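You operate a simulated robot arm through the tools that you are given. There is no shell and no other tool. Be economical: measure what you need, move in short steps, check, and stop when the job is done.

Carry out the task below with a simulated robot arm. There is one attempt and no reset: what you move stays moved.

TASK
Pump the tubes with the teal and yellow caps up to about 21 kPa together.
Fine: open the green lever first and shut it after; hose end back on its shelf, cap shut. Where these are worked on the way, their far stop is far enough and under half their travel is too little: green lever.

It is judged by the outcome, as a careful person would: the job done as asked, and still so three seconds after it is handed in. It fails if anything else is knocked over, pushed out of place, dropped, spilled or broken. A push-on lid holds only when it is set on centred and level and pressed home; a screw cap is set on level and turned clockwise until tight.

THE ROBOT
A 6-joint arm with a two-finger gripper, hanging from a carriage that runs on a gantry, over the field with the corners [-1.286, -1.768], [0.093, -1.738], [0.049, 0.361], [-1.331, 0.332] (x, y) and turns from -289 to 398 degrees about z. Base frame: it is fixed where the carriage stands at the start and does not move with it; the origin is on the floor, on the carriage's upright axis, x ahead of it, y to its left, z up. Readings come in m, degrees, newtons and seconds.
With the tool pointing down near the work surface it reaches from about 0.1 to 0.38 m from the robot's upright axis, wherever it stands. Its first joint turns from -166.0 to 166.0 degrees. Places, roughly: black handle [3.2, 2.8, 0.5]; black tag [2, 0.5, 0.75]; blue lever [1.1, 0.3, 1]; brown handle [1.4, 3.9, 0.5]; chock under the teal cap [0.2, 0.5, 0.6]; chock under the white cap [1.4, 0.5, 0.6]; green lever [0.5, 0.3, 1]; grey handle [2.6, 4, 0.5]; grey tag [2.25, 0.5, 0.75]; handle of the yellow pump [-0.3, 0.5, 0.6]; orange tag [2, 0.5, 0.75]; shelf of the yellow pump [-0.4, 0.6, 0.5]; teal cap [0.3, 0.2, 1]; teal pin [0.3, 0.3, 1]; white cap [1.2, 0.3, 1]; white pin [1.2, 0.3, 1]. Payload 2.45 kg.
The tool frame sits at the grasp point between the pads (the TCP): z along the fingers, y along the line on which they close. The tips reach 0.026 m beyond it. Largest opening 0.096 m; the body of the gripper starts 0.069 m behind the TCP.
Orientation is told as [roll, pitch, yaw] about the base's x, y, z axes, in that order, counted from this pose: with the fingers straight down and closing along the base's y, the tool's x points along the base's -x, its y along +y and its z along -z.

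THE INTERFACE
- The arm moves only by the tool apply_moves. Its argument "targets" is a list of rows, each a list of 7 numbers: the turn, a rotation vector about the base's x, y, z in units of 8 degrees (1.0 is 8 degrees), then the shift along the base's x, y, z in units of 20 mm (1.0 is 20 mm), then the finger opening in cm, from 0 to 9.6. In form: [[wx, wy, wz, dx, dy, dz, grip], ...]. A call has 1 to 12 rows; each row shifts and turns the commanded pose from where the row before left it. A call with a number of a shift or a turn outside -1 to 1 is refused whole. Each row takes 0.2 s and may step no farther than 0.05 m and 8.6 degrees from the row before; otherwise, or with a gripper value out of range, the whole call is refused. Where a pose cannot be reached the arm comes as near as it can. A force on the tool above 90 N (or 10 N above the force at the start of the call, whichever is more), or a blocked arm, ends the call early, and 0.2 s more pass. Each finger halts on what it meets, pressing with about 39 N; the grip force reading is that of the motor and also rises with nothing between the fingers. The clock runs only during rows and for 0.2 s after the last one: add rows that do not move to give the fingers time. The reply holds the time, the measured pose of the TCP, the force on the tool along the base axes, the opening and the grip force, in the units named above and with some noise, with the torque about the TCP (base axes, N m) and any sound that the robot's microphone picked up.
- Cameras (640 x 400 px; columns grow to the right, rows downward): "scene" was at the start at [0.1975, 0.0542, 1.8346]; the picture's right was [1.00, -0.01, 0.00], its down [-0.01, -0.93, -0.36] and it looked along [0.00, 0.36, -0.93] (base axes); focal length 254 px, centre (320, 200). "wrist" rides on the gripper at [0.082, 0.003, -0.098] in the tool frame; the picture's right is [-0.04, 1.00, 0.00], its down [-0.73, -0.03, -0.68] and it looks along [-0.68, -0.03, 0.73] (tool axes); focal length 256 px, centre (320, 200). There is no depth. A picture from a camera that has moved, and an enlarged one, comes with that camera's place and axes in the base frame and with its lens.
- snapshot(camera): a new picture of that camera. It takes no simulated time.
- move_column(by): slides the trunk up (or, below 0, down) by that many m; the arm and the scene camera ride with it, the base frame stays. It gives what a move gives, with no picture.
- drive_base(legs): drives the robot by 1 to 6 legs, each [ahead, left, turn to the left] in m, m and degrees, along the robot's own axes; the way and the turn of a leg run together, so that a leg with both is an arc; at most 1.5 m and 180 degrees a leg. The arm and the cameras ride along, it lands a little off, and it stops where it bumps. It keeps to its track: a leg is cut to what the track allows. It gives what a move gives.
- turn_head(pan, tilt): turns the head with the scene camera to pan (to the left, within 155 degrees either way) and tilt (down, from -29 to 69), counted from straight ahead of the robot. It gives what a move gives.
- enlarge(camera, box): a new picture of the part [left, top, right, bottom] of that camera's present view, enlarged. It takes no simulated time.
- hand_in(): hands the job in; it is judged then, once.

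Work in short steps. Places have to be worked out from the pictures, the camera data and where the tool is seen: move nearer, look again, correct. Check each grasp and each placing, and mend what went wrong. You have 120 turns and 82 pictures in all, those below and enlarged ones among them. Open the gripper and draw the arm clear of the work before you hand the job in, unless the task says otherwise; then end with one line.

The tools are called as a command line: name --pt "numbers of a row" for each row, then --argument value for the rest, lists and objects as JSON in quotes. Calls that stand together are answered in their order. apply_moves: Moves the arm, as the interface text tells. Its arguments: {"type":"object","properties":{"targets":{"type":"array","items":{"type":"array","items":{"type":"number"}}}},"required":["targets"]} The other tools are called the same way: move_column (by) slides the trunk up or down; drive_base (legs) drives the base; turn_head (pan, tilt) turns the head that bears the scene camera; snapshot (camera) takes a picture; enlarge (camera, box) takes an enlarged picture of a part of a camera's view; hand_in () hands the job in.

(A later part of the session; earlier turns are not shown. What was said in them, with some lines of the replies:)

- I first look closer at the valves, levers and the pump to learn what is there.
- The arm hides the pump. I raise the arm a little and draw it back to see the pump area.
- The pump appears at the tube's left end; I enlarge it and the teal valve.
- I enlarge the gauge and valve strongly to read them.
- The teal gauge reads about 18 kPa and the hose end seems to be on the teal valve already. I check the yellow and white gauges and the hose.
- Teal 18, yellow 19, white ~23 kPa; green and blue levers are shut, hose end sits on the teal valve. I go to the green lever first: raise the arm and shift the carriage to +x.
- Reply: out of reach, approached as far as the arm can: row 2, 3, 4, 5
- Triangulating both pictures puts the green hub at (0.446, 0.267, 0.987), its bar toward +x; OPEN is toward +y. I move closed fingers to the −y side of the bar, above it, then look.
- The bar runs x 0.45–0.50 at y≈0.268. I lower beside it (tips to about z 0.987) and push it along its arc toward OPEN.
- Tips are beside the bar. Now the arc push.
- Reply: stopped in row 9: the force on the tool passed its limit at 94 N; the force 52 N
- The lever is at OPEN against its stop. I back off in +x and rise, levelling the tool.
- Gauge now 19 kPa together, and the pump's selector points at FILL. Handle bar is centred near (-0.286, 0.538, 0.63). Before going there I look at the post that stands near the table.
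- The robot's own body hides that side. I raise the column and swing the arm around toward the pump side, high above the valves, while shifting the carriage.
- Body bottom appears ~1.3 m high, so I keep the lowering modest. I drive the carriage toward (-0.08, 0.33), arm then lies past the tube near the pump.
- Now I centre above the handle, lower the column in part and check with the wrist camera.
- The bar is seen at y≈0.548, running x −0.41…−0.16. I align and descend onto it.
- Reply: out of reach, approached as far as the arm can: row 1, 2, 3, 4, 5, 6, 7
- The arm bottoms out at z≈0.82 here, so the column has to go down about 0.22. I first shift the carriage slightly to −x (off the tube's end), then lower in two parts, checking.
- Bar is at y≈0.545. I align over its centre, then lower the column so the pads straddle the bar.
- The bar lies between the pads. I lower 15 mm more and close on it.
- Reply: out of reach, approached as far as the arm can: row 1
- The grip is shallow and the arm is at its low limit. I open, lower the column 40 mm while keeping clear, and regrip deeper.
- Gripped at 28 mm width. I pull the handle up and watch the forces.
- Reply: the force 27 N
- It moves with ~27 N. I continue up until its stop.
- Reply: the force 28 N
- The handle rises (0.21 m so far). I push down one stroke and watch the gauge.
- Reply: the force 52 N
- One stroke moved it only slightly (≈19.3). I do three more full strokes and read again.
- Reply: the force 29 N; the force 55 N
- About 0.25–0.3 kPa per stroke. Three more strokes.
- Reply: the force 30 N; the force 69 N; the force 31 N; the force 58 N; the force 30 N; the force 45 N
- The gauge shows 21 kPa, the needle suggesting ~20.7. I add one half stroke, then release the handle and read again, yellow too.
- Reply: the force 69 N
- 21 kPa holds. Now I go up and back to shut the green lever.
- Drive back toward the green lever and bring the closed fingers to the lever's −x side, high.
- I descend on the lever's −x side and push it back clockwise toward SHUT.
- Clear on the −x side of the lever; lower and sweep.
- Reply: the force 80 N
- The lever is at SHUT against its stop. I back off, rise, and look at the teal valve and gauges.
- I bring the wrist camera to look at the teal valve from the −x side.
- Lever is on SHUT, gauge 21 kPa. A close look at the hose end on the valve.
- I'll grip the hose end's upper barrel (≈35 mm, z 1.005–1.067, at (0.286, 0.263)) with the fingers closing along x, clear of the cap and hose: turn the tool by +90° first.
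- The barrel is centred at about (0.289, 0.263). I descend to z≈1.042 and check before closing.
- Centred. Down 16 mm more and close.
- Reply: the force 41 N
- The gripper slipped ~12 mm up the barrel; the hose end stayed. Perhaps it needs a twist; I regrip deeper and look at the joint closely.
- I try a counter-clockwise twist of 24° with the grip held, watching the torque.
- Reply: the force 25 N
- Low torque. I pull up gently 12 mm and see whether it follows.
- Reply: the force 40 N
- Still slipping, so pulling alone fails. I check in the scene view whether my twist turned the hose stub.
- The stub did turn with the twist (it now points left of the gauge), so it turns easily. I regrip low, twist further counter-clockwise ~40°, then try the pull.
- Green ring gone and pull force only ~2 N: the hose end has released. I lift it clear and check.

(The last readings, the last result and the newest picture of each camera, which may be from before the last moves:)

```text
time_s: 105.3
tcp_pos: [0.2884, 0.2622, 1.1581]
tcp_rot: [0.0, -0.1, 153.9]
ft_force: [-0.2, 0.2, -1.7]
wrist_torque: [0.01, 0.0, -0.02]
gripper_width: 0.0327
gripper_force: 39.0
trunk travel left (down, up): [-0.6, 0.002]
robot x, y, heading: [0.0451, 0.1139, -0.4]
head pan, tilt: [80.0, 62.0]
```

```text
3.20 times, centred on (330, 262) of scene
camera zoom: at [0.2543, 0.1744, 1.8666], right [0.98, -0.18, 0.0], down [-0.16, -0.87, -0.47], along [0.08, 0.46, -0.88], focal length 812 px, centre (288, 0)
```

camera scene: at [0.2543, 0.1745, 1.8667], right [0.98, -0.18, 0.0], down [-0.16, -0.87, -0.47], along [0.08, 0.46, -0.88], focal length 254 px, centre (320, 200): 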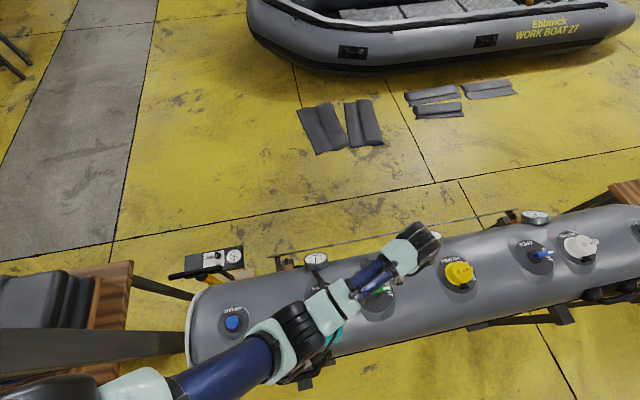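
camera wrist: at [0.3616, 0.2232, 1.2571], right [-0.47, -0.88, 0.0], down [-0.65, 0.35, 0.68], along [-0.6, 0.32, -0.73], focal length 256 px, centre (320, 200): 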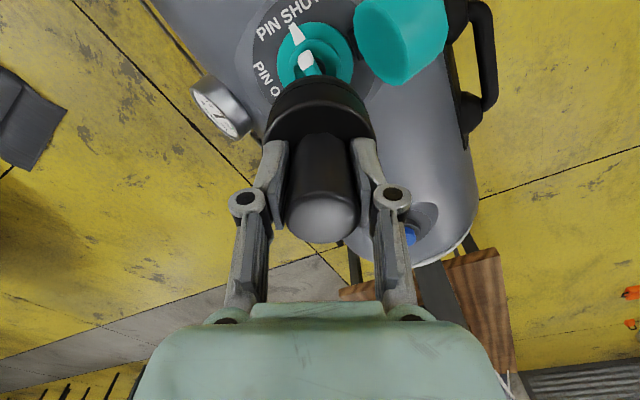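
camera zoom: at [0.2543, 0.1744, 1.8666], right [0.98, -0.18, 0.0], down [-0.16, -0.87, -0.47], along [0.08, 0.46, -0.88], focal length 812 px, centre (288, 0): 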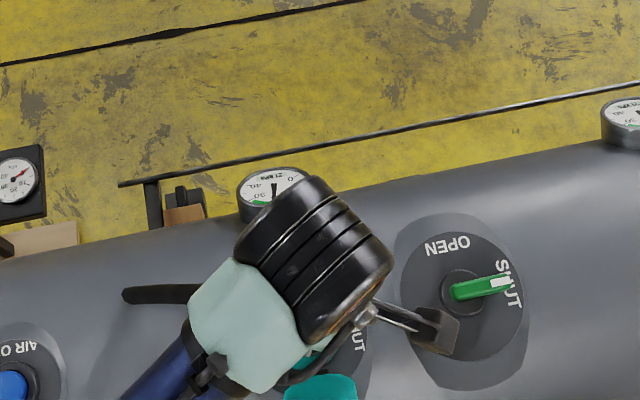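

Held securely, with a ~0.16 m hose tail pointing −x. I carry it high toward the pump: drive, then swing the arm over.

drive_base --legs '[[-0.18, 0.24, 0]]'

apply_moves --pt "0 0 0.5 -1 1 0 0" --pt "0 0 0.5 -1 1 0 0" --pt "0 0 0 -1 1 0 0" --pt "0 0 0 -1 1 0 0" --pt "0 0 0 -1 1 0 0" --pt "0 0 0 -1 1 0 0" --pt "0 0 0 -1 0 0 0" --pt "0 0 0 -1 0 0 0" --pt "0 0 0 -1 0 0 0" --pt "0 0 0 -1 0 0 0" --pt "0 0 0 -1 0 0 0" --pt "0 0 0 -1 0 0 0"

apply_moves --pt "0 0 0 -1 0 0 0" --pt "0 0 0 -1 0 0 0" --pt "0 0 0 -1 0 0 0" --pt "0 0 0 -1 0 0 0" --pt "0 0 0 -1 0 0 0" --pt "0 0 0 -1 0 0 0" --pt "0 0 0 -1 0 0 0" --pt "0 0 0 -1 0 0 0"

turn_head --pan 110 --tilt 65

snapshot --camera "wrist"

```text
time_s: 107.3
tcp_pos: [0.1072, 0.5058, 1.1578]
tcp_rot: [-0.1, -0.1, 154.3]
ft_force: [-0.1, -0.7, -0.6]
wrist_torque: [-0.01, -0.01, -0.01]
gripper_width: 0.0328
gripper_force: 39.0
trunk travel left (down, up): [-0.6, 0.002]
robot x, y, heading: [-0.1357, 0.3605, -0.1]
head pan, tilt: [80.0, 62.0]
```

```text
time_s: 109.9
tcp_pos: [-0.1317, 0.6261, 1.1595]
tcp_rot: [0.0, -0.2, 162.2]
ft_force: [0.6, 0.0, -1.0]
wrist_torque: [-0.01, 0.01, -0.02]
gripper_width: 0.0329
gripper_force: 38.8
trunk travel left (down, up): [-0.6, 0.002]
robot x, y, heading: [-0.1357, 0.3566, 0.0]
head pan, tilt: [80.0, 62.0]
```

```text
time_s: 111.7
tcp_pos: [-0.2921, 0.6271, 1.157]
tcp_rot: [-0.1, -0.1, 162.3]
ft_force: [0.7, 0.0, -0.7]
wrist_torque: [0.02, 0.01, -0.02]
gripper_width: 0.0329
gripper_force: 39.4
trunk travel left (down, up): [-0.6, 0.002]
robot x, y, heading: [-0.1348, 0.36, -0.1]
head pan, tilt: [80.0, 62.0]
```

```text
time_s: 112.7
tcp_pos: [-0.2925, 0.6265, 1.1585]
tcp_rot: [-0.2, -0.2, 162.3]
ft_force: [-0.5, -0.3, -1.2]
wrist_torque: [0.01, -0.01, 0.01]
gripper_width: 0.0329
gripper_force: 39.9
trunk travel left (down, up): [-0.6, 0.002]
robot x, y, heading: [-0.136, 0.3562, 0.0]
head pan, tilt: [110.0, 65.0]
```

```text
19 pictures are left
camera wrist: at [-0.214, 0.5983, 1.2567], right [-0.34, -0.94, 0.0], down [-0.69, 0.25, 0.68], along [-0.64, 0.23, -0.73], focal length 256 px, centre (320, 200)
```

wrist: 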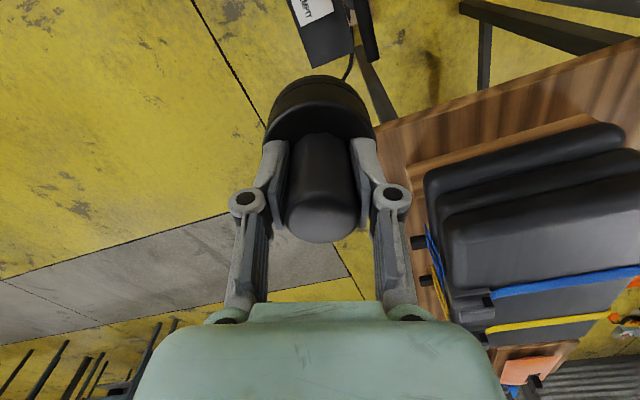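

Table corner is at about (−0.48, 0.59, 0.77), so I keep to y≈0.63. Move over the blank part of the shelf and lower the column.

apply_moves --pt "0 0 0 -1 0.2 0 0" --pt "0 0 0 -1 0 0 0" --pt "0 0 0 -0.9 0 0 0"

move_column --by -0.25

snapshot --camera "wrist"

snapshot --camera "scene"

```text
time_s: 113.5
tcp_pos: [-0.3493, 0.6303, 1.1588]
tcp_rot: [-0.1, -0.1, 162.2]
ft_force: [-0.3, 0.1, -1.0]
wrist_torque: [0.02, 0.01, 0.0]
gripper_width: 0.033
gripper_force: 39.0
trunk travel left (down, up): [-0.6, 0.002]
robot x, y, heading: [-0.13, 0.3569, -0.0]
head pan, tilt: [110.0, 65.0]
```

```text
time_s: 116.1
tcp_pos: [-0.3489, 0.6292, 0.9071]
tcp_rot: [0.0, -0.2, 162.3]
ft_force: [-0.7, -0.3, -0.6]
wrist_torque: [-0.02, 0.01, 0.02]
gripper_width: 0.0329
gripper_force: 38.7
trunk travel left (down, up): [-0.35, 0.252]
robot x, y, heading: [-0.1325, 0.3591, -0.2]
head pan, tilt: [110.0, 65.0]
```

```text
18 pictures are left
camera wrist: at [-0.2711, 0.602, 1.0072], right [-0.34, -0.94, 0.0], down [-0.69, 0.25, 0.68], along [-0.64, 0.23, -0.73], focal length 256 px, centre (320, 200)
```

wrist: 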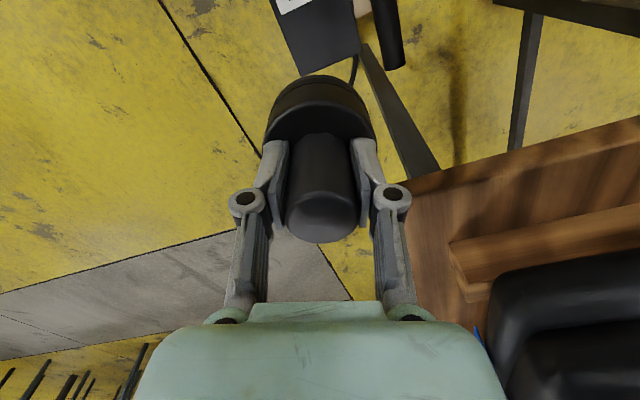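

```text
17 pictures are left
camera scene: at [0.0421, 0.4122, 1.6134], right [0.94, 0.34, 0.0], down [0.31, -0.85, -0.42], along [-0.14, 0.4, -0.91], focal length 254 px, centre (320, 200)
```

scene: 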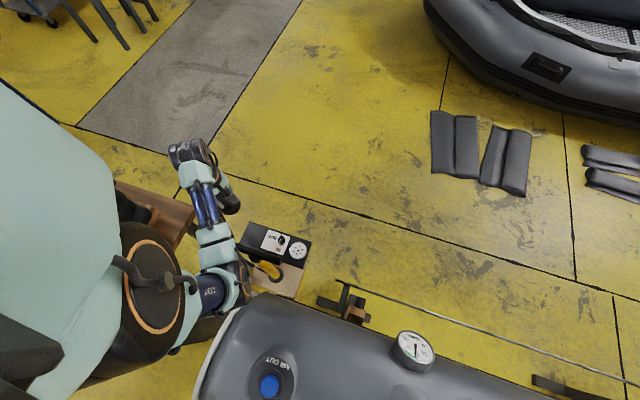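

Shelf blank area spans x −0.40…−0.30, y 0.57…0.69: the hose end is right over its middle. I lower further.

move_column --by -0.08

apply_moves --pt "0 0 0 0 0 -1 0" --pt "0 0 0 0 0 -1 0" --pt "0 0 0 0 0 -1 0" --pt "0 0 0 0 0 -1 0" --pt "0 0 0 0 0 -1 0" --pt "0 0 0 0 0 -1 0" --pt "0 0 0 0 0 -1 0" --pt "0 0 0 0 0 -1 0" --pt "0 0 0 0 0 -1 0"

snapshot --camera "wrist"

```text
time_s: 117.2
tcp_pos: [-0.3502, 0.6307, 0.8286]
tcp_rot: [-0.1, -0.1, 162.3]
ft_force: [0.5, 0.5, -1.3]
wrist_torque: [-0.02, 0.01, -0.01]
gripper_width: 0.0327
gripper_force: 39.0
trunk travel left (down, up): [-0.27, 0.332]
robot x, y, heading: [-0.1307, 0.3576, -0.0]
head pan, tilt: [110.0, 65.0]
```

```text
time_s: 119.2
tcp_pos: [-0.3484, 0.6273, 0.6475]
tcp_rot: [0.0, 0.0, 162.4]
ft_force: [0.2, -0.1, -1.3]
wrist_torque: [-0.01, 0.02, -0.01]
gripper_width: 0.0326
gripper_force: 38.9
trunk travel left (down, up): [-0.27, 0.332]
robot x, y, heading: [-0.1354, 0.3574, -0.0]
head pan, tilt: [110.0, 65.0]
```

```text
16 pictures are left
camera wrist: at [-0.27, 0.5995, 0.7461], right [-0.34, -0.94, 0.0], down [-0.69, 0.25, 0.68], along [-0.64, 0.23, -0.73], focal length 256 px, centre (320, 200)
```

wrist: 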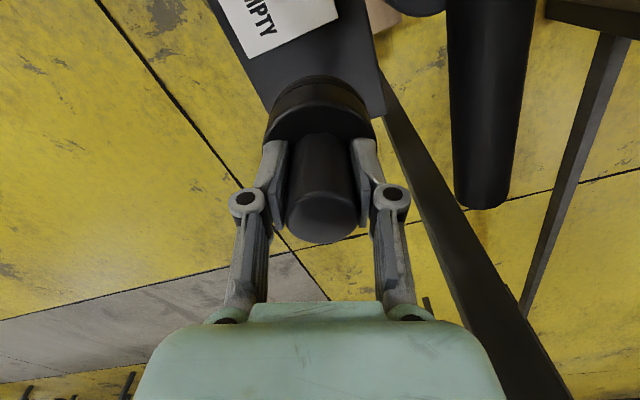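

Clear of handle and table. I continue down in smaller steps until contact.

apply_moves --pt "0 0 0 0 0.1 -1 0" --pt "0 0 0 0 0 -1 0" --pt "0 0 0 0 0 -0.8 0" --pt "0 0 0 0 0 -0.3 0" --pt "0 0 0 0 0 0 0"

apply_moves --pt "0 0 0 0 0 -0.25 0" --pt "0 0 0 0 0 -0.25 0"

apply_moves --pt "0 0 0 0 0 -0.2 0" --pt "0 0 0 0 0 -0.2 0"

```text
time_s: 120.4
tcp_pos: [-0.3508, 0.6315, 0.5865]
tcp_rot: [-0.2, -0.1, 162.3]
ft_force: [-0.7, 0.2, -1.8]
wrist_torque: [-0.01, -0.02, 0.0]
gripper_width: 0.0327
gripper_force: 38.8
trunk travel left (down, up): [-0.27, 0.332]
robot x, y, heading: [-0.1332, 0.3588, 0.0]
head pan, tilt: [110.0, 65.0]
```

```text
time_s: 121.0
tcp_pos: [-0.3507, 0.6323, 0.5772]
tcp_rot: [-0.2, -0.1, 162.2]
ft_force: [-0.5, 0.2, -1.2]
wrist_torque: [0.0, -0.06, -0.02]
gripper_width: 0.0328
gripper_force: 39.5
trunk travel left (down, up): [-0.27, 0.332]
robot x, y, heading: [-0.1356, 0.354, 0.2]
head pan, tilt: [110.0, 65.0]
```

```text
time_s: 121.6
tcp_pos: [-0.3495, 0.6315, 0.568]
tcp_rot: [-0.1, -0.1, 162.4]
ft_force: [0.3, -0.2, -1.3]
wrist_torque: [-0.02, -0.02, -0.01]
gripper_width: 0.0327
gripper_force: 39.0
trunk travel left (down, up): [-0.27, 0.332]
robot x, y, heading: [-0.1352, 0.3567, -0.3]
head pan, tilt: [110.0, 65.0]
```

No contact yet; I continue in small steps, watching the vertical force.

apply_moves --pt "0 0 0 0 0 -0.25 0" --pt "0 0 0 0 0 -0.2 0"

apply_moves --pt "0 0 0 0 0 -0.2 0" --pt "0 0 0 0 0 -0.2 0"

snapshot --camera "wrist"

```text
time_s: 122.2
tcp_pos: [-0.3505, 0.6307, 0.5583]
tcp_rot: [-0.1, -0.1, 162.3]
ft_force: [0.1, -0.4, -0.8]
wrist_torque: [0.02, -0.02, 0.01]
gripper_width: 0.0329
gripper_force: 38.4
trunk travel left (down, up): [-0.27, 0.332]
robot x, y, heading: [-0.1337, 0.3558, 0.1]
head pan, tilt: [110.0, 65.0]
```

```text
time_s: 122.8
tcp_pos: [-0.3495, 0.6311, 0.551]
tcp_rot: [-0.1, -0.2, 162.3]
ft_force: [-0.2, -0.5, -0.5]
wrist_torque: [-0.01, -0.02, -0.03]
gripper_width: 0.033
gripper_force: 38.7
trunk travel left (down, up): [-0.27, 0.332]
robot x, y, heading: [-0.1337, 0.3572, 0.1]
head pan, tilt: [110.0, 65.0]
```

```text
15 pictures are left
camera wrist: at [-0.2716, 0.603, 0.6497], right [-0.34, -0.94, 0.0], down [-0.69, 0.25, 0.68], along [-0.64, 0.23, -0.73], focal length 256 px, centre (320, 200)
```

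wrist: 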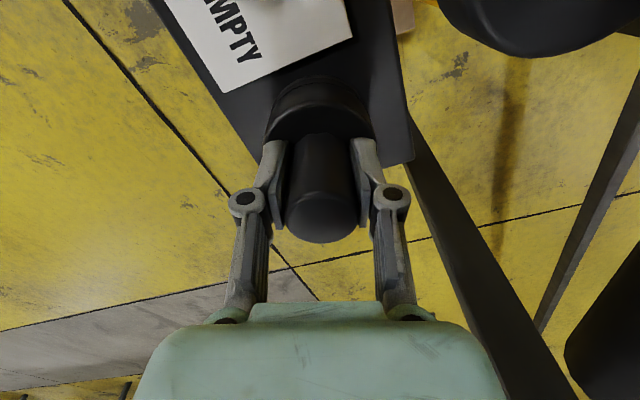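

Nearly there; a few more small steps.

apply_moves --pt "0 0 0 0 0 -0.15 0" --pt "0 0 0 0 0 -0.15 0"

apply_moves --pt "0 0 0 0 0 -0.15 0" --pt "0 0 0 0 0 -0.15 0"

apply_moves --pt "0 0 0 0 0 -0.1 0" --pt "0 0 0 0 0 -0.1 0"

```text
time_s: 123.4
tcp_pos: [-0.3504, 0.6319, 0.5462]
tcp_rot: [-0.1, 0.0, 162.3]
ft_force: [0.3, -0.3, -1.0]
wrist_torque: [-0.03, -0.01, 0.0]
gripper_width: 0.0327
gripper_force: 39.2
trunk travel left (down, up): [-0.27, 0.332]
robot x, y, heading: [-0.1373, 0.3552, -0.0]
head pan, tilt: [110.0, 65.0]
```

```text
time_s: 124.0
tcp_pos: [-0.3498, 0.6321, 0.5411]
tcp_rot: [-0.1, -0.1, 162.2]
ft_force: [1.6, -0.7, 10.0]
wrist_torque: [-0.45, -0.03, 0.05]
gripper_width: 0.0325
gripper_force: 38.9
trunk travel left (down, up): [-0.27, 0.332]
robot x, y, heading: [-0.1331, 0.3576, 0.2]
head pan, tilt: [110.0, 65.0]
```

```text
time_s: 124.6
tcp_pos: [-0.3496, 0.6329, 0.5369]
tcp_rot: [-0.2, -0.1, 162.3]
ft_force: [9.5, -10.0, 64.2]
wrist_torque: [-0.44, -0.24, -0.01]
gripper_width: 0.0329
gripper_force: 38.6
trunk travel left (down, up): [-0.27, 0.332]
robot x, y, heading: [-0.1324, 0.3544, -0.1]
head pan, tilt: [110.0, 65.0]
```

Contact at z≈0.541 (64 N now). I relieve it by 3 mm and open slowly to just 6 cm, then look.

apply_moves --pt "0 0 0 0 0 0.2 3.2" --pt "0 0 0 0 0 0 4" --pt "0 0 0 0 0 0 5" --pt "0 0 0 0 0 0 5.5" --pt "0 0 0 0 0 0 5.5"

snapshot --camera "wrist"

```text
time_s: 125.8
tcp_pos: [-0.3488, 0.6325, 0.5399]
tcp_rot: [-0.1, -0.1, 162.4]
ft_force: [0.3, 0.2, 0.1]
wrist_torque: [0.0, 0.0, 0.01]
gripper_width: 0.055
gripper_force: 0.0
trunk travel left (down, up): [-0.27, 0.332]
robot x, y, heading: [-0.1354, 0.3568, 0.5]
head pan, tilt: [110.0, 65.0]
```

```text
14 pictures are left
camera wrist: at [-0.2704, 0.6041, 0.6386], right [-0.34, -0.94, 0.0], down [-0.69, 0.25, 0.68], along [-0.64, 0.23, -0.73], focal length 256 px, centre (320, 200)
```

wrist: 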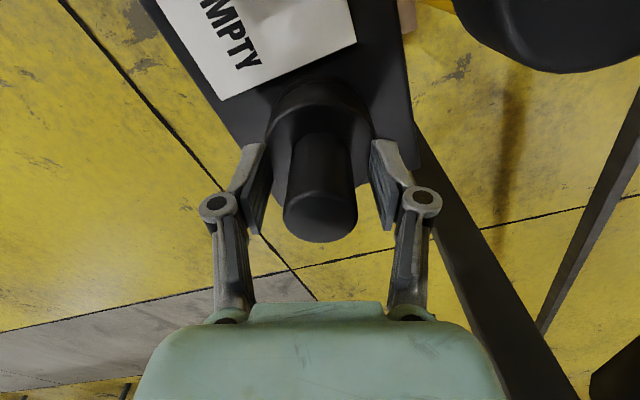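

It stands on the shelf, released. I rise straight up and look from above.

apply_moves --pt "0 0 0 0 0 0.5 5.5" --pt "0 0 0 0 0 1 5.5" --pt "0 0 0 0 0 1 5.5" --pt "0 0 0 0 0 1 5.5" --pt "0 0 0 0 0 1 5.5" --pt "0 0 0 0 0 1 5.5" --pt "0 0 0 0 0 1 5.5" --pt "0 0 0 0 0 1 5.5" --pt "0 0 0 0 0 1 5.5" --pt "0 0 0 0 0 1 5.5" --pt "0 0 0 0 0 1 5.5" --pt "0 0 0 0 0 1 5.5"

snapshot --camera "wrist"

```text
time_s: 128.4
tcp_pos: [-0.3566, 0.6395, 0.7748]
tcp_rot: [-0.3, -0.4, 162.3]
ft_force: [0.7, -0.8, -0.1]
wrist_torque: [0.01, -0.01, 0.02]
gripper_width: 0.0551
gripper_force: 0.1
trunk travel left (down, up): [-0.27, 0.332]
robot x, y, heading: [-0.1329, 0.3563, -0.0]
head pan, tilt: [110.0, 65.0]
```

```text
13 pictures are left
camera wrist: at [-0.2778, 0.6108, 0.8727], right [-0.34, -0.94, 0.0], down [-0.69, 0.25, 0.68], along [-0.64, 0.24, -0.73], focal length 256 px, centre (320, 200)
```

wrist: 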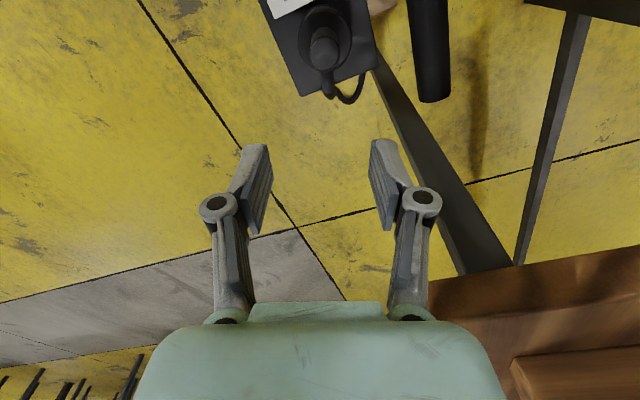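

The hose end stands well on the shelf. Now back for the cap: go up, swing toward +x and drive back.

apply_moves --pt "0 0 0 0 0 1 0" --pt "0 0 0 0 0 1 0" --pt "0 0 0 0 0 1 0" --pt "0 0 0 0 0 0 0"

move_column --by 0.33

apply_moves --pt "0 0 1 1 0 0 0" --pt "0 0 1 1 0 0 0" --pt "0 0 0.2 1 0 0 0" --pt "0 0 0 1 0 0 0" --pt "0 0 0 1 0 0 0" --pt "0 0 0 1 0 0 0" --pt "0 0 0 1 0 0 0" --pt "0 0 0 1 0 0 0" --pt "0 0 0 1 0 0 0" --pt "0 0 0 1 0 0 0" --pt "0 0 0 1 0 0 0" --pt "0 0 0 1 0 0 0"

apply_moves --pt "0 0 0 1 0 0 0" --pt "0 0 0 1 0 0 0" --pt "0 0 0 1 0 0 0" --pt "0 0 0 1 0 0 0" --pt "0 0 0 1 0 0 0" --pt "0 0 0 1 0 0 0" --pt "0 0 0 1 -0.5 0 0" --pt "0 0 0 1 -0.5 0 0" --pt "0 0 0 1 -0.5 0 0" --pt "0 0 0 1 -0.5 0 0"

drive_base --legs '[[0.17, -0.35, 0]]'

```text
time_s: 129.4
tcp_pos: [-0.35, 0.6335, 0.8274]
tcp_rot: [0.0, -0.1, 162.3]
ft_force: [-0.7, 0.9, 0.7]
wrist_torque: [-0.1, -0.03, 0.01]
gripper_width: 0.0
gripper_force: 28.7
trunk travel left (down, up): [-0.27, 0.332]
robot x, y, heading: [-0.1345, 0.3542, 0.1]
head pan, tilt: [110.0, 65.0]
```

```text
time_s: 132.7
tcp_pos: [-0.3479, 0.632, 1.1595]
tcp_rot: [-0.1, -0.1, 162.3]
ft_force: [-0.6, 0.1, 0.0]
wrist_torque: [-0.01, 0.0, 0.0]
gripper_width: 0.0
gripper_force: 28.6
trunk travel left (down, up): [-0.6, 0.002]
robot x, y, heading: [-0.1313, 0.3579, -0.0]
head pan, tilt: [110.0, 65.0]
```

```text
time_s: 135.3
tcp_pos: [-0.1094, 0.6318, 1.16]
tcp_rot: [-0.1, -0.1, 180.0]
ft_force: [0.2, -0.6, -0.7]
wrist_torque: [0.0, 0.01, 0.02]
gripper_width: 0.0003
gripper_force: 28.3
trunk travel left (down, up): [-0.6, 0.002]
robot x, y, heading: [-0.1306, 0.3579, 0.2]
head pan, tilt: [110.0, 65.0]
```

```text
time_s: 137.5
tcp_pos: [0.0925, 0.5923, 1.1595]
tcp_rot: [0.0, -0.1, 179.8]
ft_force: [-0.7, 0.1, 0.8]
wrist_torque: [0.02, 0.0, -0.01]
gripper_width: 0.0001
gripper_force: 28.1
trunk travel left (down, up): [-0.6, 0.002]
robot x, y, heading: [-0.1311, 0.3579, 0.1]
head pan, tilt: [110.0, 65.0]
```

```text
time_s: 139.9
tcp_pos: [0.2565, 0.2446, 1.1592]
tcp_rot: [-0.1, -0.1, -179.6]
ft_force: [0.3, 0.0, 0.7]
wrist_torque: [0.04, 0.02, -0.02]
gripper_width: 0.0
gripper_force: 29.1
trunk travel left (down, up): [-0.6, 0.002]
robot x, y, heading: [0.0328, 0.0053, 0.6]
head pan, tilt: [110.0, 65.0]
```

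Now move over to the −y side of the cap, at height, and look with the wrist camera and the scene camera.

apply_moves --pt "0 0 0 0.8 -1 0 0" --pt "0 0 0 0.8 -1 0 0" --pt "0 0 0 0 -1 0 0" --pt "0 0 0 0 -1 0 0" --pt "0 0 0 0 -1 0 0" --pt "0 0 0 0 -1 -0.5 0" --pt "0 0 0 0 -0.6 -0.5 0"

turn_head --pan 85 --tilt 68

snapshot --camera "wrist"

enlarge --camera "scene" --box '[260, 180, 420, 280]'

```text
time_s: 141.5
tcp_pos: [0.2901, 0.1125, 1.1399]
tcp_rot: [-0.1, -0.1, -179.6]
ft_force: [0.2, 0.6, -0.7]
wrist_torque: [-0.01, 0.01, -0.03]
gripper_width: 0.0
gripper_force: 28.4
trunk travel left (down, up): [-0.6, 0.002]
robot x, y, heading: [0.031, 0.0044, 0.5]
head pan, tilt: [110.0, 65.0]
```

```text
time_s: 142.4
tcp_pos: [0.29, 0.1132, 1.139]
tcp_rot: [-0.2, -0.1, -179.6]
ft_force: [-0.8, 0.7, -0.6]
wrist_torque: [-0.03, 0.0, -0.02]
gripper_width: 0.0001
gripper_force: 28.9
trunk travel left (down, up): [-0.6, 0.002]
robot x, y, heading: [0.0348, 0.0084, 0.7]
head pan, tilt: [85.0, 68.0]
```

```text
12 pictures are left
camera wrist: at [0.3733, 0.1106, 1.2387], right [-0.03, -1.0, 0.0], down [-0.73, 0.02, 0.68], along [-0.68, 0.02, -0.73], focal length 256 px, centre (320, 200)
```

wrist: 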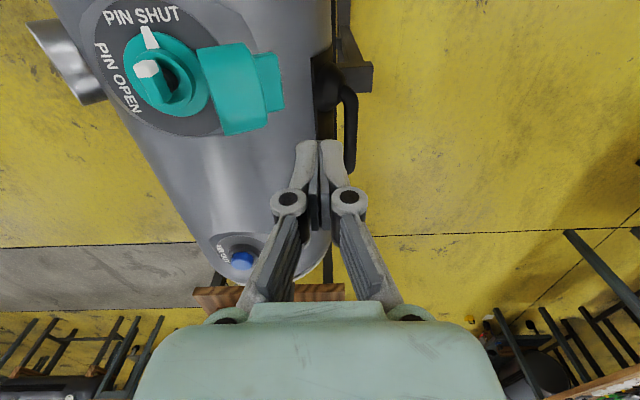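

```text
4.00 times, centred on (340, 230) of scene
camera zoom: at [0.2354, 0.0629, 1.8603], right [1.0, -0.08, 0.0], down [-0.07, -0.92, -0.37], along [0.03, 0.37, -0.93], focal length 1015 px, centre (240, 80)
```

zoom: 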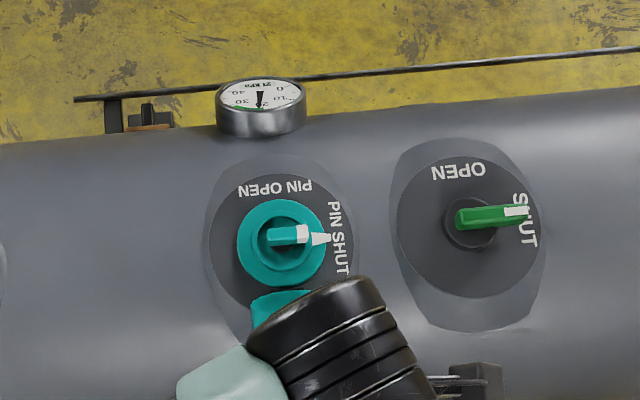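

Pin stays on SHUT, gauge 21 kPa. The cap stands on edge, back at y≈0.174, z≈1.0. I lower behind it and push its upper back +y and up to flip it over.

apply_moves --pt "0 0 0 -0.1 0 -1 0" --pt "0 0 0 0 0 -1 0" --pt "0 0 0 0 0 -1 0" --pt "0 0 0 0 0 -1 0" --pt "0 0 0 0 0 -1 0" --pt "0 0 0 0 1 0 0" --pt "0 0 0 0 1 0 0" --pt "0 0 0 0 0.7 0.1 0" --pt "0 0 0 0 0.7 0.2 0"

snapshot --camera "wrist"

```text
time_s: 144.2
tcp_pos: [0.2874, 0.1438, 1.0413]
tcp_rot: [1.5, -0.2, 179.7]
ft_force: [-6.5, -47.3, 47.3]
wrist_torque: [0.32, 0.06, 0.08]
gripper_width: 0.0
gripper_force: 28.1
trunk travel left (down, up): [-0.6, 0.002]
robot x, y, heading: [0.0333, 0.0055, 0.5]
head pan, tilt: [85.0, 68.0]
stopped in row 8: the force on the tool passed its limit at 104 N (the readings are from after the stop); the commanded pose is now the measured one
```

```text
10 pictures are left
camera wrist: at [0.3714, 0.1433, 1.1405], right [-0.05, -1.0, 0.03], down [-0.73, 0.05, 0.68], along [-0.68, 0.01, -0.73], focal length 256 px, centre (320, 200)
```

wrist: 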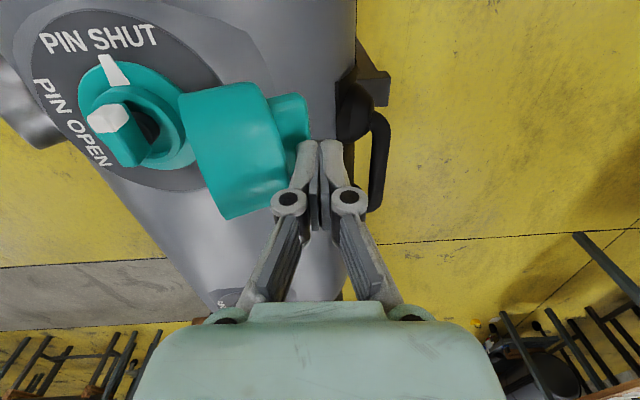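

The closed fingers met the LIFT tab mid-back (cap centre z≈1.01, top ≈1.047). I back off, raise the tips to ≈1.032 and push on the cap's upper back, above the tab.

apply_moves --pt "-0.19 0 0 0 -0.7 0 0" --pt "0 0 0 0 0 0.9 0" --pt "0 0 0 0 0.7 0 0" --pt "0 0 0 0 0.7 0 0" --pt "0 0 0 0 0.6 0 0" --pt "0 0 0 0 0.5 0.05 0" --pt "0 0 0 0 0.5 0.1 0" --pt "0 0 0 0 0.5 0.1 0"

snapshot --camera "wrist"

```text
time_s: 145.2
tcp_pos: [0.2881, 0.1504, 1.0597]
tcp_rot: [4.0, -0.4, 179.3]
ft_force: [-6.1, -43.4, 43.2]
wrist_torque: [-0.81, -0.03, -0.15]
gripper_width: 0.0
gripper_force: 29.0
trunk travel left (down, up): [-0.6, 0.002]
robot x, y, heading: [0.0353, 0.0016, 0.6]
head pan, tilt: [85.0, 68.0]
stopped in row 5: the force on the tool passed its limit at 103 N (the readings are from after the stop); the commanded pose is now the measured one
```

```text
9 pictures are left
camera wrist: at [0.3716, 0.1541, 1.1579], right [-0.05, -1.0, 0.07], down [-0.73, 0.09, 0.68], along [-0.68, -0.02, -0.73], focal length 256 px, centre (320, 200)
```

wrist: 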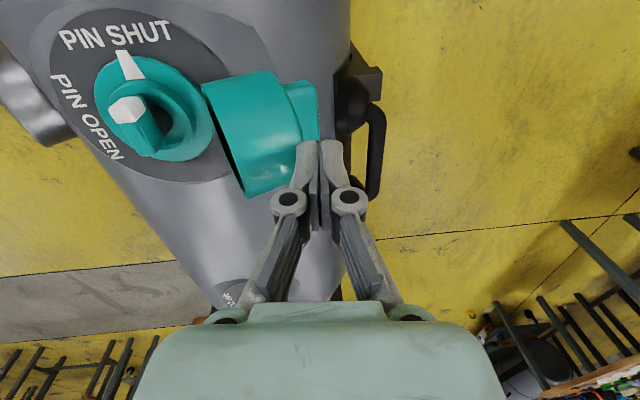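

The 45° force says I'm pushing on the cap's side through its hinge: the cap lies back ~130° with its tab at about (0.288, 0.15, 0.97). Better: grip the tab's edges (fingers closing along x) and swing the cap around its hinge. I back off, rise and turn the tool to yaw 90.

apply_moves --pt "-0.5 0 0 0 -1 0.5 0" --pt "0 0 0 0 -0.5 1 0" --pt "0 0 -1 0 0 1 8" --pt "0 0 -1 0 0 1 8" --pt "0 0 -1 0 0 1 8" --pt "0 0 -1 0 0 0 8" --pt "0 0 -1 0 0 0 8" --pt "0 0 -1 0 0 0 8" --pt "0 0 -1 0 0 0 8" --pt "0 0 -1 0 0 0 8" --pt "0 0 -1 0 0 0 8" --pt "0 0 -1 0 0 0 8"

apply_moves --pt "0 0 -1 0 0 -0.5 8" --pt "0 0 -0.16 0 0.5 -0.5 8" --pt "0 0 0 0 0 0 8"

snapshot --camera "wrist"

```text
time_s: 147.8
tcp_pos: [0.289, 0.1309, 1.1321]
tcp_rot: [7.0, -0.3, 99.4]
ft_force: [-0.7, -0.2, -0.4]
wrist_torque: [-0.02, -0.02, 0.0]
gripper_width: 0.0801
gripper_force: 0.0
out of reach, approached as far as the arm can: row 5, 7
trunk travel left (down, up): [-0.6, 0.002]
robot x, y, heading: [0.0321, 0.005, 0.3]
head pan, tilt: [85.0, 68.0]
```

```text
time_s: 148.6
tcp_pos: [0.2886, 0.1413, 1.1125]
tcp_rot: [7.2, -0.2, 90.3]
ft_force: [-0.4, 0.1, -0.6]
wrist_torque: [0.01, -0.01, -0.01]
gripper_width: 0.08
gripper_force: 0.1
trunk travel left (down, up): [-0.6, 0.002]
robot x, y, heading: [0.0366, 0.002, 0.4]
head pan, tilt: [85.0, 68.0]
```

```text
8 pictures are left
camera wrist: at [0.2998, 0.0597, 1.2103], right [-0.99, 0.04, 0.12], down [0.11, 0.73, 0.67], along [-0.07, 0.68, -0.73], focal length 256 px, centre (320, 200)
```

wrist: 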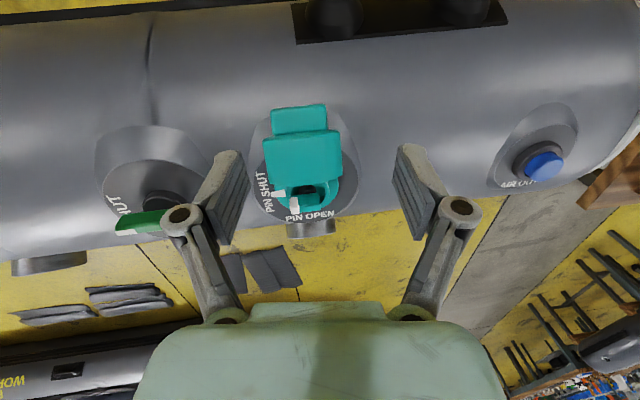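

I level the tool (7° tilt about y) and descend with open fingers to straddle the tab end at about (0.291, 0.150, 0.975).

apply_moves --pt "0 -0.9 0 0.1 0.2 -0.5 8" --pt "0 0 0 0 0.2 -1 8" --pt "0 0 0 0 0 -1 8" --pt "0 0 0 0 0 -1 8" --pt "0 0 0 0 0 -1 8" --pt "0 0 0 0 0 -1 8" --pt "0 0 0 0 0 -0.7 8"

snapshot --camera "wrist"

```text
time_s: 150.2
tcp_pos: [0.29, 0.1481, 0.9891]
tcp_rot: [0.0, -0.2, 90.3]
ft_force: [-0.4, -0.2, -0.5]
wrist_torque: [0.01, 0.0, -0.06]
gripper_width: 0.0798
gripper_force: 0.1
trunk travel left (down, up): [-0.6, 0.002]
robot x, y, heading: [0.0329, 0.0055, 0.5]
head pan, tilt: [85.0, 68.0]
```

```text
7 pictures are left
camera wrist: at [0.2891, 0.0673, 1.0863], right [-1.0, 0.03, 0.0], down [0.03, 0.73, 0.68], along [0.02, 0.68, -0.73], focal length 256 px, centre (320, 200)
```

wrist: 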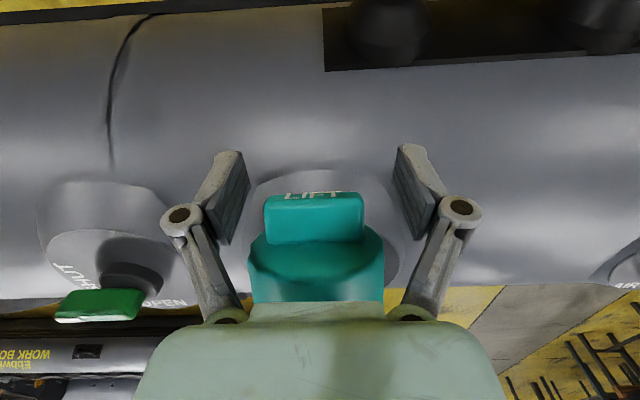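

The LIFT tab is between the pads, at about (0.158–0.166, z≈0.99). I shift slightly and close on its edges.

apply_moves --pt "0 0 0 0.05 0.5 0.5 8" --pt "0 0 0 0 0 0 6" --pt "0 0 0 0 0 0 4.5" --pt "0 0 0 0 0 0 4.5" --pt "0 0 0 0 0 0 4.5"

```text
time_s: 151.4
tcp_pos: [0.293, 0.1583, 0.9973]
tcp_rot: [-0.1, -0.3, 90.3]
ft_force: [7.5, -0.3, 6.5]
wrist_torque: [0.31, -0.36, -0.21]
gripper_width: 0.066
gripper_force: 45.1
trunk travel left (down, up): [-0.6, 0.002]
robot x, y, heading: [0.0334, 0.0037, 0.3]
head pan, tilt: [85.0, 68.0]
```

Closed on 66 mm – I check what is held.

snapshot --camera "wrist"

```text
6 pictures are left
camera wrist: at [0.2918, 0.0775, 1.097], right [-1.0, 0.03, 0.0], down [0.02, 0.73, 0.68], along [0.03, 0.68, -0.73], focal length 256 px, centre (320, 200)
```

wrist: 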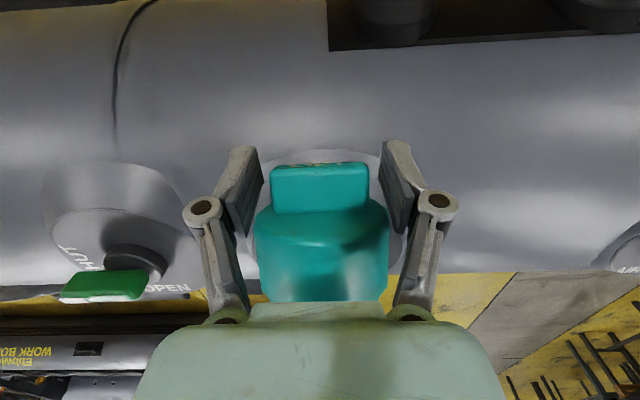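

The pads hold the cap body itself across its diameter, which pivots freely about x: fine. I swing it along an arc about the hinge, first half, and check the forces.

apply_moves --pt "0 0 0 0 0.2 0.25 4" --pt "0 0 0 0 0.2 0.25 4" --pt "0 0 0 0 0.2 0.25 4" --pt "0 0 0 0 0.2 0.25 4" --pt "0 0 0 0 0.5 0.28 4" --pt "0 0 0 0 0.5 0.27 4"

```text
time_s: 152.8
tcp_pos: [0.2928, 0.1904, 1.0288]
tcp_rot: [0.0, 0.1, 90.2]
ft_force: [12.9, -21.2, -7.1]
wrist_torque: [-1.39, 0.2, -0.06]
gripper_width: 0.0666
gripper_force: 45.0
trunk travel left (down, up): [-0.6, 0.002]
robot x, y, heading: [0.0335, 0.0029, 0.1]
head pan, tilt: [85.0, 68.0]
```

Moderate force (−21 N in y). A picture to see how the cap is turning.

snapshot --camera "wrist"

```text
5 pictures are left
camera wrist: at [0.2911, 0.109, 1.1273], right [-1.0, 0.04, 0.0], down [0.02, 0.74, 0.68], along [0.03, 0.68, -0.74], focal length 256 px, centre (320, 200)
```

wrist: 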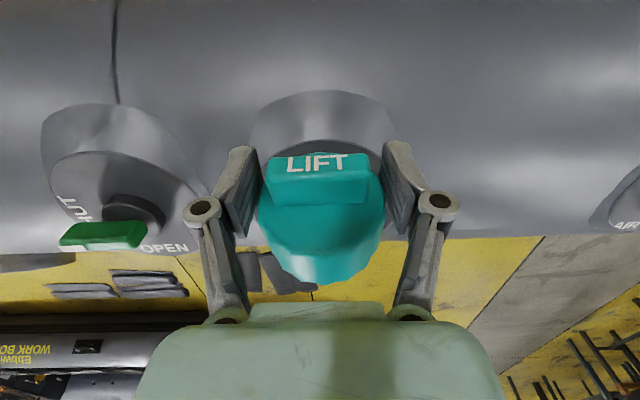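

The cap is turning up as wanted (LIFT now faces up-front). I continue the arc.

apply_moves --pt "0 0 0 0 0.5 0.1 4" --pt "0 0 0 0 0.5 0.1 4" --pt "0 0 0 0 0.5 0 4" --pt "0 0 0 0 0.5 -0.1 4"

apply_moves --pt "0 0 0 0 0.5 -0.1 4" --pt "0 0 0 0 0.4 -0.2 4"

snapshot --camera "wrist"

```text
time_s: 153.8
tcp_pos: [0.2913, 0.2319, 1.0313]
tcp_rot: [-0.1, -0.1, 90.3]
ft_force: [6.4, -17.1, -11.9]
wrist_torque: [-0.74, -0.26, -0.17]
gripper_width: 0.0673
gripper_force: 31.6
trunk travel left (down, up): [-0.6, 0.002]
robot x, y, heading: [0.0357, 0.0046, 0.5]
head pan, tilt: [85.0, 68.0]
```

```text
time_s: 154.4
tcp_pos: [0.2905, 0.2489, 1.0254]
tcp_rot: [-0.2, 0.1, 90.3]
ft_force: [2.6, -28.2, 4.6]
wrist_torque: [-1.53, 0.03, -0.09]
gripper_width: 0.0677
gripper_force: 45.0
trunk travel left (down, up): [-0.6, 0.002]
robot x, y, heading: [0.0328, 0.0057, 0.6]
head pan, tilt: [85.0, 68.0]
```

```text
4 pictures are left
camera wrist: at [0.2901, 0.1668, 1.1242], right [-1.0, 0.03, 0.0], down [0.02, 0.74, 0.68], along [0.02, 0.68, -0.74], focal length 256 px, centre (320, 200)
```

wrist: 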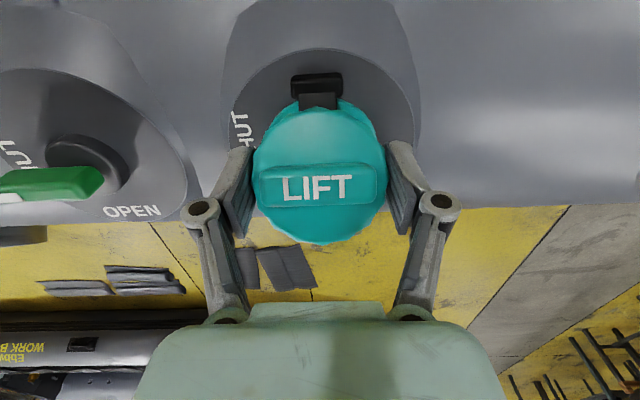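

Nearly over. I carry it a bit further forward and down, then release, rise and close the fingers for pressing.

apply_moves --pt "0 0 0 0 0.4 -0.2 4" --pt "0 0 0 0 0.3 -0.3 4" --pt "0 0 0 0 0.1 -0.3 4"

apply_moves --pt "0 0 0 0 0 0 9" --pt "0 0 0 0 0 0 9" --pt "0 0 0 0 0 1 9" --pt "0 0 0 0 0 1 9" --pt "0 0 0 0 0 1 9" --pt "0 0 0 0 0 1 3" --pt "0 0 0 0 0 0 2" --pt "0 0 0 0 0 0 2" --pt "0 0 0 0 0 0 2" --pt "0 0 0 0 0 0 2"

snapshot --camera "wrist"

```text
time_s: 155.2
tcp_pos: [0.291, 0.2683, 1.0089]
tcp_rot: [-0.1, -0.1, 90.4]
ft_force: [-2.4, -18.1, 15.9]
wrist_torque: [-1.41, 0.03, 0.03]
gripper_width: 0.0677
gripper_force: 44.8
trunk travel left (down, up): [-0.6, 0.002]
robot x, y, heading: [0.0307, 0.0066, 0.2]
head pan, tilt: [85.0, 68.0]
```

```text
time_s: 157.4
tcp_pos: [0.2916, 0.2696, 1.0891]
tcp_rot: [-0.1, -0.1, 90.2]
ft_force: [0.2, 0.4, 0.1]
wrist_torque: [0.02, 0.0, -0.01]
gripper_width: 0.0199
gripper_force: 0.1
trunk travel left (down, up): [-0.6, 0.002]
robot x, y, heading: [0.0314, 0.0017, 0.7]
head pan, tilt: [85.0, 68.0]
```

```text
3 pictures are left
camera wrist: at [0.29, 0.1873, 1.1877], right [-1.0, 0.03, 0.0], down [0.03, 0.73, 0.68], along [0.02, 0.68, -0.73], focal length 256 px, centre (320, 200)
```

wrist: 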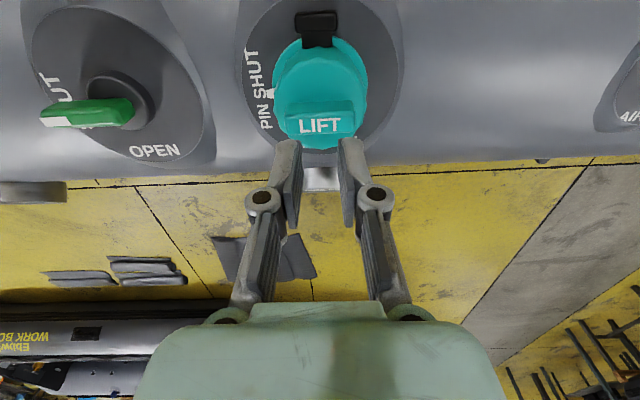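

The cap lies on the valve. I press straight down on the LIFT tab at its centre (0.289, 0.263).

apply_moves --pt "0 0 0 -0.12 -0.3 -0.5 2" --pt "0 0 0 0 0 -0.5 2" --pt "0 0 0 0 0 -0.4 2" --pt "0 0 0 0 0 -0.3 2" --pt "0 0 0 0 0 -0.3 2" --pt "0 0 0 0 0 -0.2 2" --pt "0 0 0 0 0 -0.2 2"

```text
time_s: 158.7
tcp_pos: [0.2892, 0.267, 1.0544]
tcp_rot: [0.1, -0.7, 90.4]
ft_force: [-19.2, -4.2, 40.1]
wrist_torque: [-0.41, 0.46, -0.11]
gripper_width: 0.006
gripper_force: 24.4
trunk travel left (down, up): [-0.6, 0.002]
robot x, y, heading: [0.0348, 0.0045, 0.3]
head pan, tilt: [85.0, 68.0]
stopped in row 6: the force on the tool passed its limit at 102 N (the readings are from after the stop); the commanded pose is now the measured one
```

Passed 100 N on the tab. I close the fingers fully and press again, to see whether it goes deeper.

apply_moves --pt "0 0 0 0 0 0.5 0" --pt "0 0 0 0 -0.15 0 0" --pt "0 0 0 0 0 -0.35 0" --pt "0 0 0 0 0 -0.15 0" --pt "0 0 0 0 0 -0.15 0" --pt "0 0 0 0 0 -0.15 0" --pt "0 0 0 0 0 -0.15 0" --pt "0 0 0 0 0 -0.15 0"

apply_moves --pt "0 0 0 0 0 1 0" --pt "0 0 0 0 -1 1 0" --pt "0 0 0 0 -1 1 0" --pt "0 0 0 0 -1 0 0"

enlarge --camera "wrist" --box '[220, 100, 420, 225]'

```text
time_s: 160.0
tcp_pos: [0.2902, 0.2615, 1.0533]
tcp_rot: [-0.2, -0.5, 90.2]
ft_force: [-18.2, -17.1, 57.2]
wrist_torque: [-0.57, 0.45, -0.03]
gripper_width: 0.0058
gripper_force: 28.5
trunk travel left (down, up): [-0.6, 0.002]
robot x, y, heading: [0.0342, 0.0035, 0.8]
head pan, tilt: [85.0, 68.0]
stopped in row 6: the force on the tool passed its limit at 100 N (the readings are from after the stop); the commanded pose is now the measured one
```

```text
time_s: 161.0
tcp_pos: [0.2888, 0.2018, 1.112]
tcp_rot: [-0.2, -0.5, 90.4]
ft_force: [-0.2, -0.7, -0.4]
wrist_torque: [0.04, 0.0, 0.01]
gripper_width: 0.0002
gripper_force: 28.3
trunk travel left (down, up): [-0.6, 0.002]
robot x, y, heading: [0.0334, 0.0055, 0.4]
head pan, tilt: [85.0, 68.0]
```

```text
3.20 times, centred on (320, 162) of wrist
camera zoom: at [0.288, 0.1193, 1.2113], right [-1.0, 0.03, 0.0], down [0.02, 0.73, 0.69], along [0.03, 0.69, -0.73], focal length 819 px, centre (320, 320)
```

zoom: 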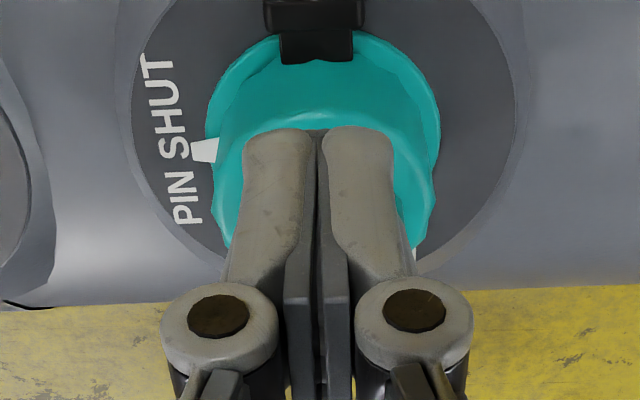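

I move the arm aside to the −x side for a clear scene view of the cap.

apply_moves --pt "0 0 0 -1 0 1 0" --pt "0 0 0 -1 0 0.5 0" --pt "0 0 0 -1 0 0 0" --pt "0 0 0 -1 0 0 0" --pt "0 0 0 -1 0 0 0" --pt "0 0 0 -1 0 0 0" --pt "0 0 0 -1 0 0 0" --pt "0 0 0 -1 0 0 0" --pt "0 0 0 -1 0 0 0" --pt "0 0 0 -1 0 0 0"

enlarge --camera "scene" --box '[300, 180, 396, 240]'

```text
time_s: 163.2
tcp_pos: [0.0917, 0.2028, 1.1441]
tcp_rot: [-0.1, -0.6, 90.4]
ft_force: [-0.1, 0.1, 1.1]
wrist_torque: [0.01, 0.0, -0.01]
gripper_width: 0.0002
gripper_force: 28.5
trunk travel left (down, up): [-0.6, 0.002]
robot x, y, heading: [0.0328, 0.0029, 0.4]
head pan, tilt: [85.0, 68.0]
```

```text
6.67 times, centred on (348, 210) of scene
camera zoom: at [0.2348, 0.0597, 1.8603], right [1.0, -0.08, 0.0], down [-0.07, -0.92, -0.37], along [0.03, 0.37, -0.93], focal length 1691 px, centre (133, 133)
```

zoom: 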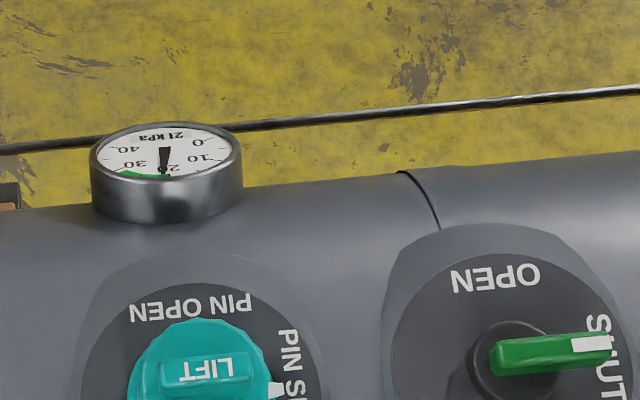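

The cap sits on the valve, gauge still 21 kPa. To be sure it's home and level, I probe/press it on the far (+y) side of the tab.

apply_moves --pt "0 0 0 1 0.4 0 0" --pt "0 0 0 1 0.4 0 0" --pt "0 0 0 1 0.4 0 0" --pt "0 0 0 1 0.4 0 0" --pt "0 0 0 1 0.5 0 0" --pt "0 0 0 1 0.5 0 0" --pt "0 0 0 1 0.5 0 0" --pt "0 0 0 1 0.5 0 0" --pt "0 0 0 1 0.5 0 0" --pt "0 0 0 0.8 0.2 -1 0" --pt "0 0 0 0 0 -1 0" --pt "0 0 0 0 0 -1 0"

apply_moves --pt "0 0 0 0 0 -1 0" --pt "0 0 0 0 0 -0.4 0" --pt "0 0 0 0 0 -0.3 0" --pt "0 0 0 0 0 -0.2 0" --pt "0 0 0 0 0 -0.2 0" --pt "0 0 0 0 0 -0.2 0" --pt "0 0 0 0 0 -0.2 0" --pt "0 0 0 0 0 -0.2 0"

```text
time_s: 165.8
tcp_pos: [0.2876, 0.2869, 1.083]
tcp_rot: [-0.1, -0.5, 90.3]
ft_force: [0.9, -0.4, -0.2]
wrist_torque: [0.0, -0.01, -0.02]
gripper_width: 0.0
gripper_force: 27.8
trunk travel left (down, up): [-0.6, 0.002]
robot x, y, heading: [0.0336, 0.0005, 0.5]
head pan, tilt: [85.0, 68.0]
```

```text
time_s: 167.6
tcp_pos: [0.2867, 0.2888, 1.0326]
tcp_rot: [-0.2, -0.6, 90.3]
ft_force: [-20.9, -19.0, 85.1]
wrist_torque: [-1.47, 0.55, -0.24]
gripper_width: 0.0061
gripper_force: 29.3
trunk travel left (down, up): [-0.6, 0.002]
robot x, y, heading: [0.0327, 0.0026, 0.3]
head pan, tilt: [85.0, 68.0]
```

Far side: 1.033 at 85 N. Now the same on the near (hinge, −y) side for comparison.

apply_moves --pt "0 0 0 0 0 1 0" --pt "0 0 0 0 0 1 0" --pt "0 0 0 0 -1 0 0" --pt "0 0 0 0 -1 0 0" --pt "0 0 0 0 -0.4 0 0" --pt "0 0 0 0 0 -1 0" --pt "0 0 0 0 0 -0.3 0" --pt "0 0 0 0 0 -0.3 0" --pt "0 0 0 0 0 -0.2 0" --pt "0 0 0 0 0 -0.2 0" --pt "0 0 0 0 0 -0.1 0"

```text
time_s: 169.9
tcp_pos: [0.2874, 0.24, 1.0331]
tcp_rot: [-0.4, -0.5, 90.4]
ft_force: [-19.9, -17.5, 64.1]
wrist_torque: [-0.9, 0.46, -0.16]
gripper_width: 0.0059
gripper_force: 28.8
trunk travel left (down, up): [-0.6, 0.002]
robot x, y, heading: [0.0313, 0.0015, 0.4]
head pan, tilt: [85.0, 68.0]
stopped in row 11: the force on the tool passed its limit at 111 N (the readings are from after the stop); the commanded pose is now the measured one
```

Both sides stop at the same height (1.033), so the cap is level and home. I withdraw the arm, open the gripper and take a last look.

apply_moves --pt "0 0 0 0 0 1 0" --pt "0 0 0 0 -0.5 1 0" --pt "0 0 0 0 -0.5 1 0" --pt "0 0 0 -1 0 1 0" --pt "0 0 0 -1 0 1 0" --pt "0 0 0 -1 0 0.5 0" --pt "0 0 0 -1 0 0 0" --pt "0 0 0 -1 0 0 0" --pt "0 0 0 -1 0 0 6" --pt "0 0 0 -1 0 0 6" --pt "0 0 0 -1 0 0 6" --pt "0 0 0 -1 0 0 6"

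enlarge --camera "scene" --box '[290, 180, 450, 280]'

```text
time_s: 172.5
tcp_pos: [0.108, 0.2199, 1.1411]
tcp_rot: [-0.4, -0.6, 90.3]
ft_force: [0.0, 0.3, 0.2]
wrist_torque: [-0.02, -0.02, 0.01]
gripper_width: 0.06
gripper_force: 0.0
trunk travel left (down, up): [-0.6, 0.002]
robot x, y, heading: [0.0334, 0.0007, 0.2]
head pan, tilt: [85.0, 68.0]
```

```text
4.00 times, centred on (370, 230) of scene
camera zoom: at [0.2344, 0.0594, 1.8603], right [1.0, -0.08, 0.0], down [-0.07, -0.92, -0.37], along [0.03, 0.37, -0.93], focal length 1015 px, centre (120, 80)
```

zoom: 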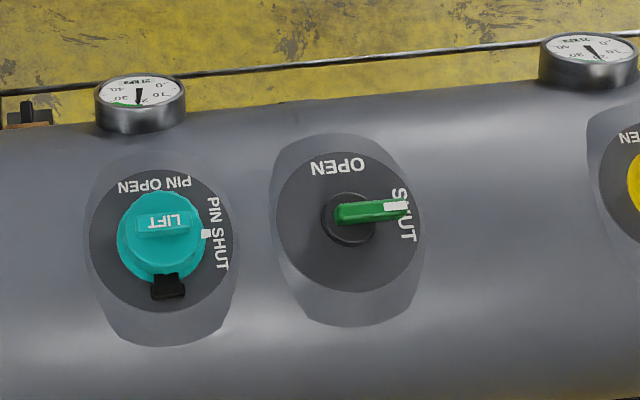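

Both gauges read 21 kPa, the green lever is shut, the teal cap is on level with the pin on SHUT, and the hose end is on its shelf. I move the arm a little further off the work and hand in.

apply_moves --pt "0 0 0 0 -1 0 6" --pt "0 0 0 0 -1 0 6" --pt "0 0 0 0 -1 0 6"

hand_in

```text
time_s: 173.3
tcp_pos: [0.1105, 0.1622, 1.141]
tcp_rot: [-0.4, -0.7, 90.5]
ft_force: [0.0, 0.4, -0.4]
wrist_torque: [-0.04, -0.01, 0.02]
gripper_width: 0.0601
gripper_force: 0.1
trunk travel left (down, up): [-0.6, 0.002]
robot x, y, heading: [0.0322, 0.0003, 0.3]
head pan, tilt: [85.0, 68.0]
```

```text
The job is handed in.
```

The teal and yellow tubes were pumped up together and both gauges read 21 kPa; the green lever was opened first and is shut again, the hose end stands on its shelf, and the teal cap is closed (pressed to about 100 N, level to within 1 mm, no click heard).
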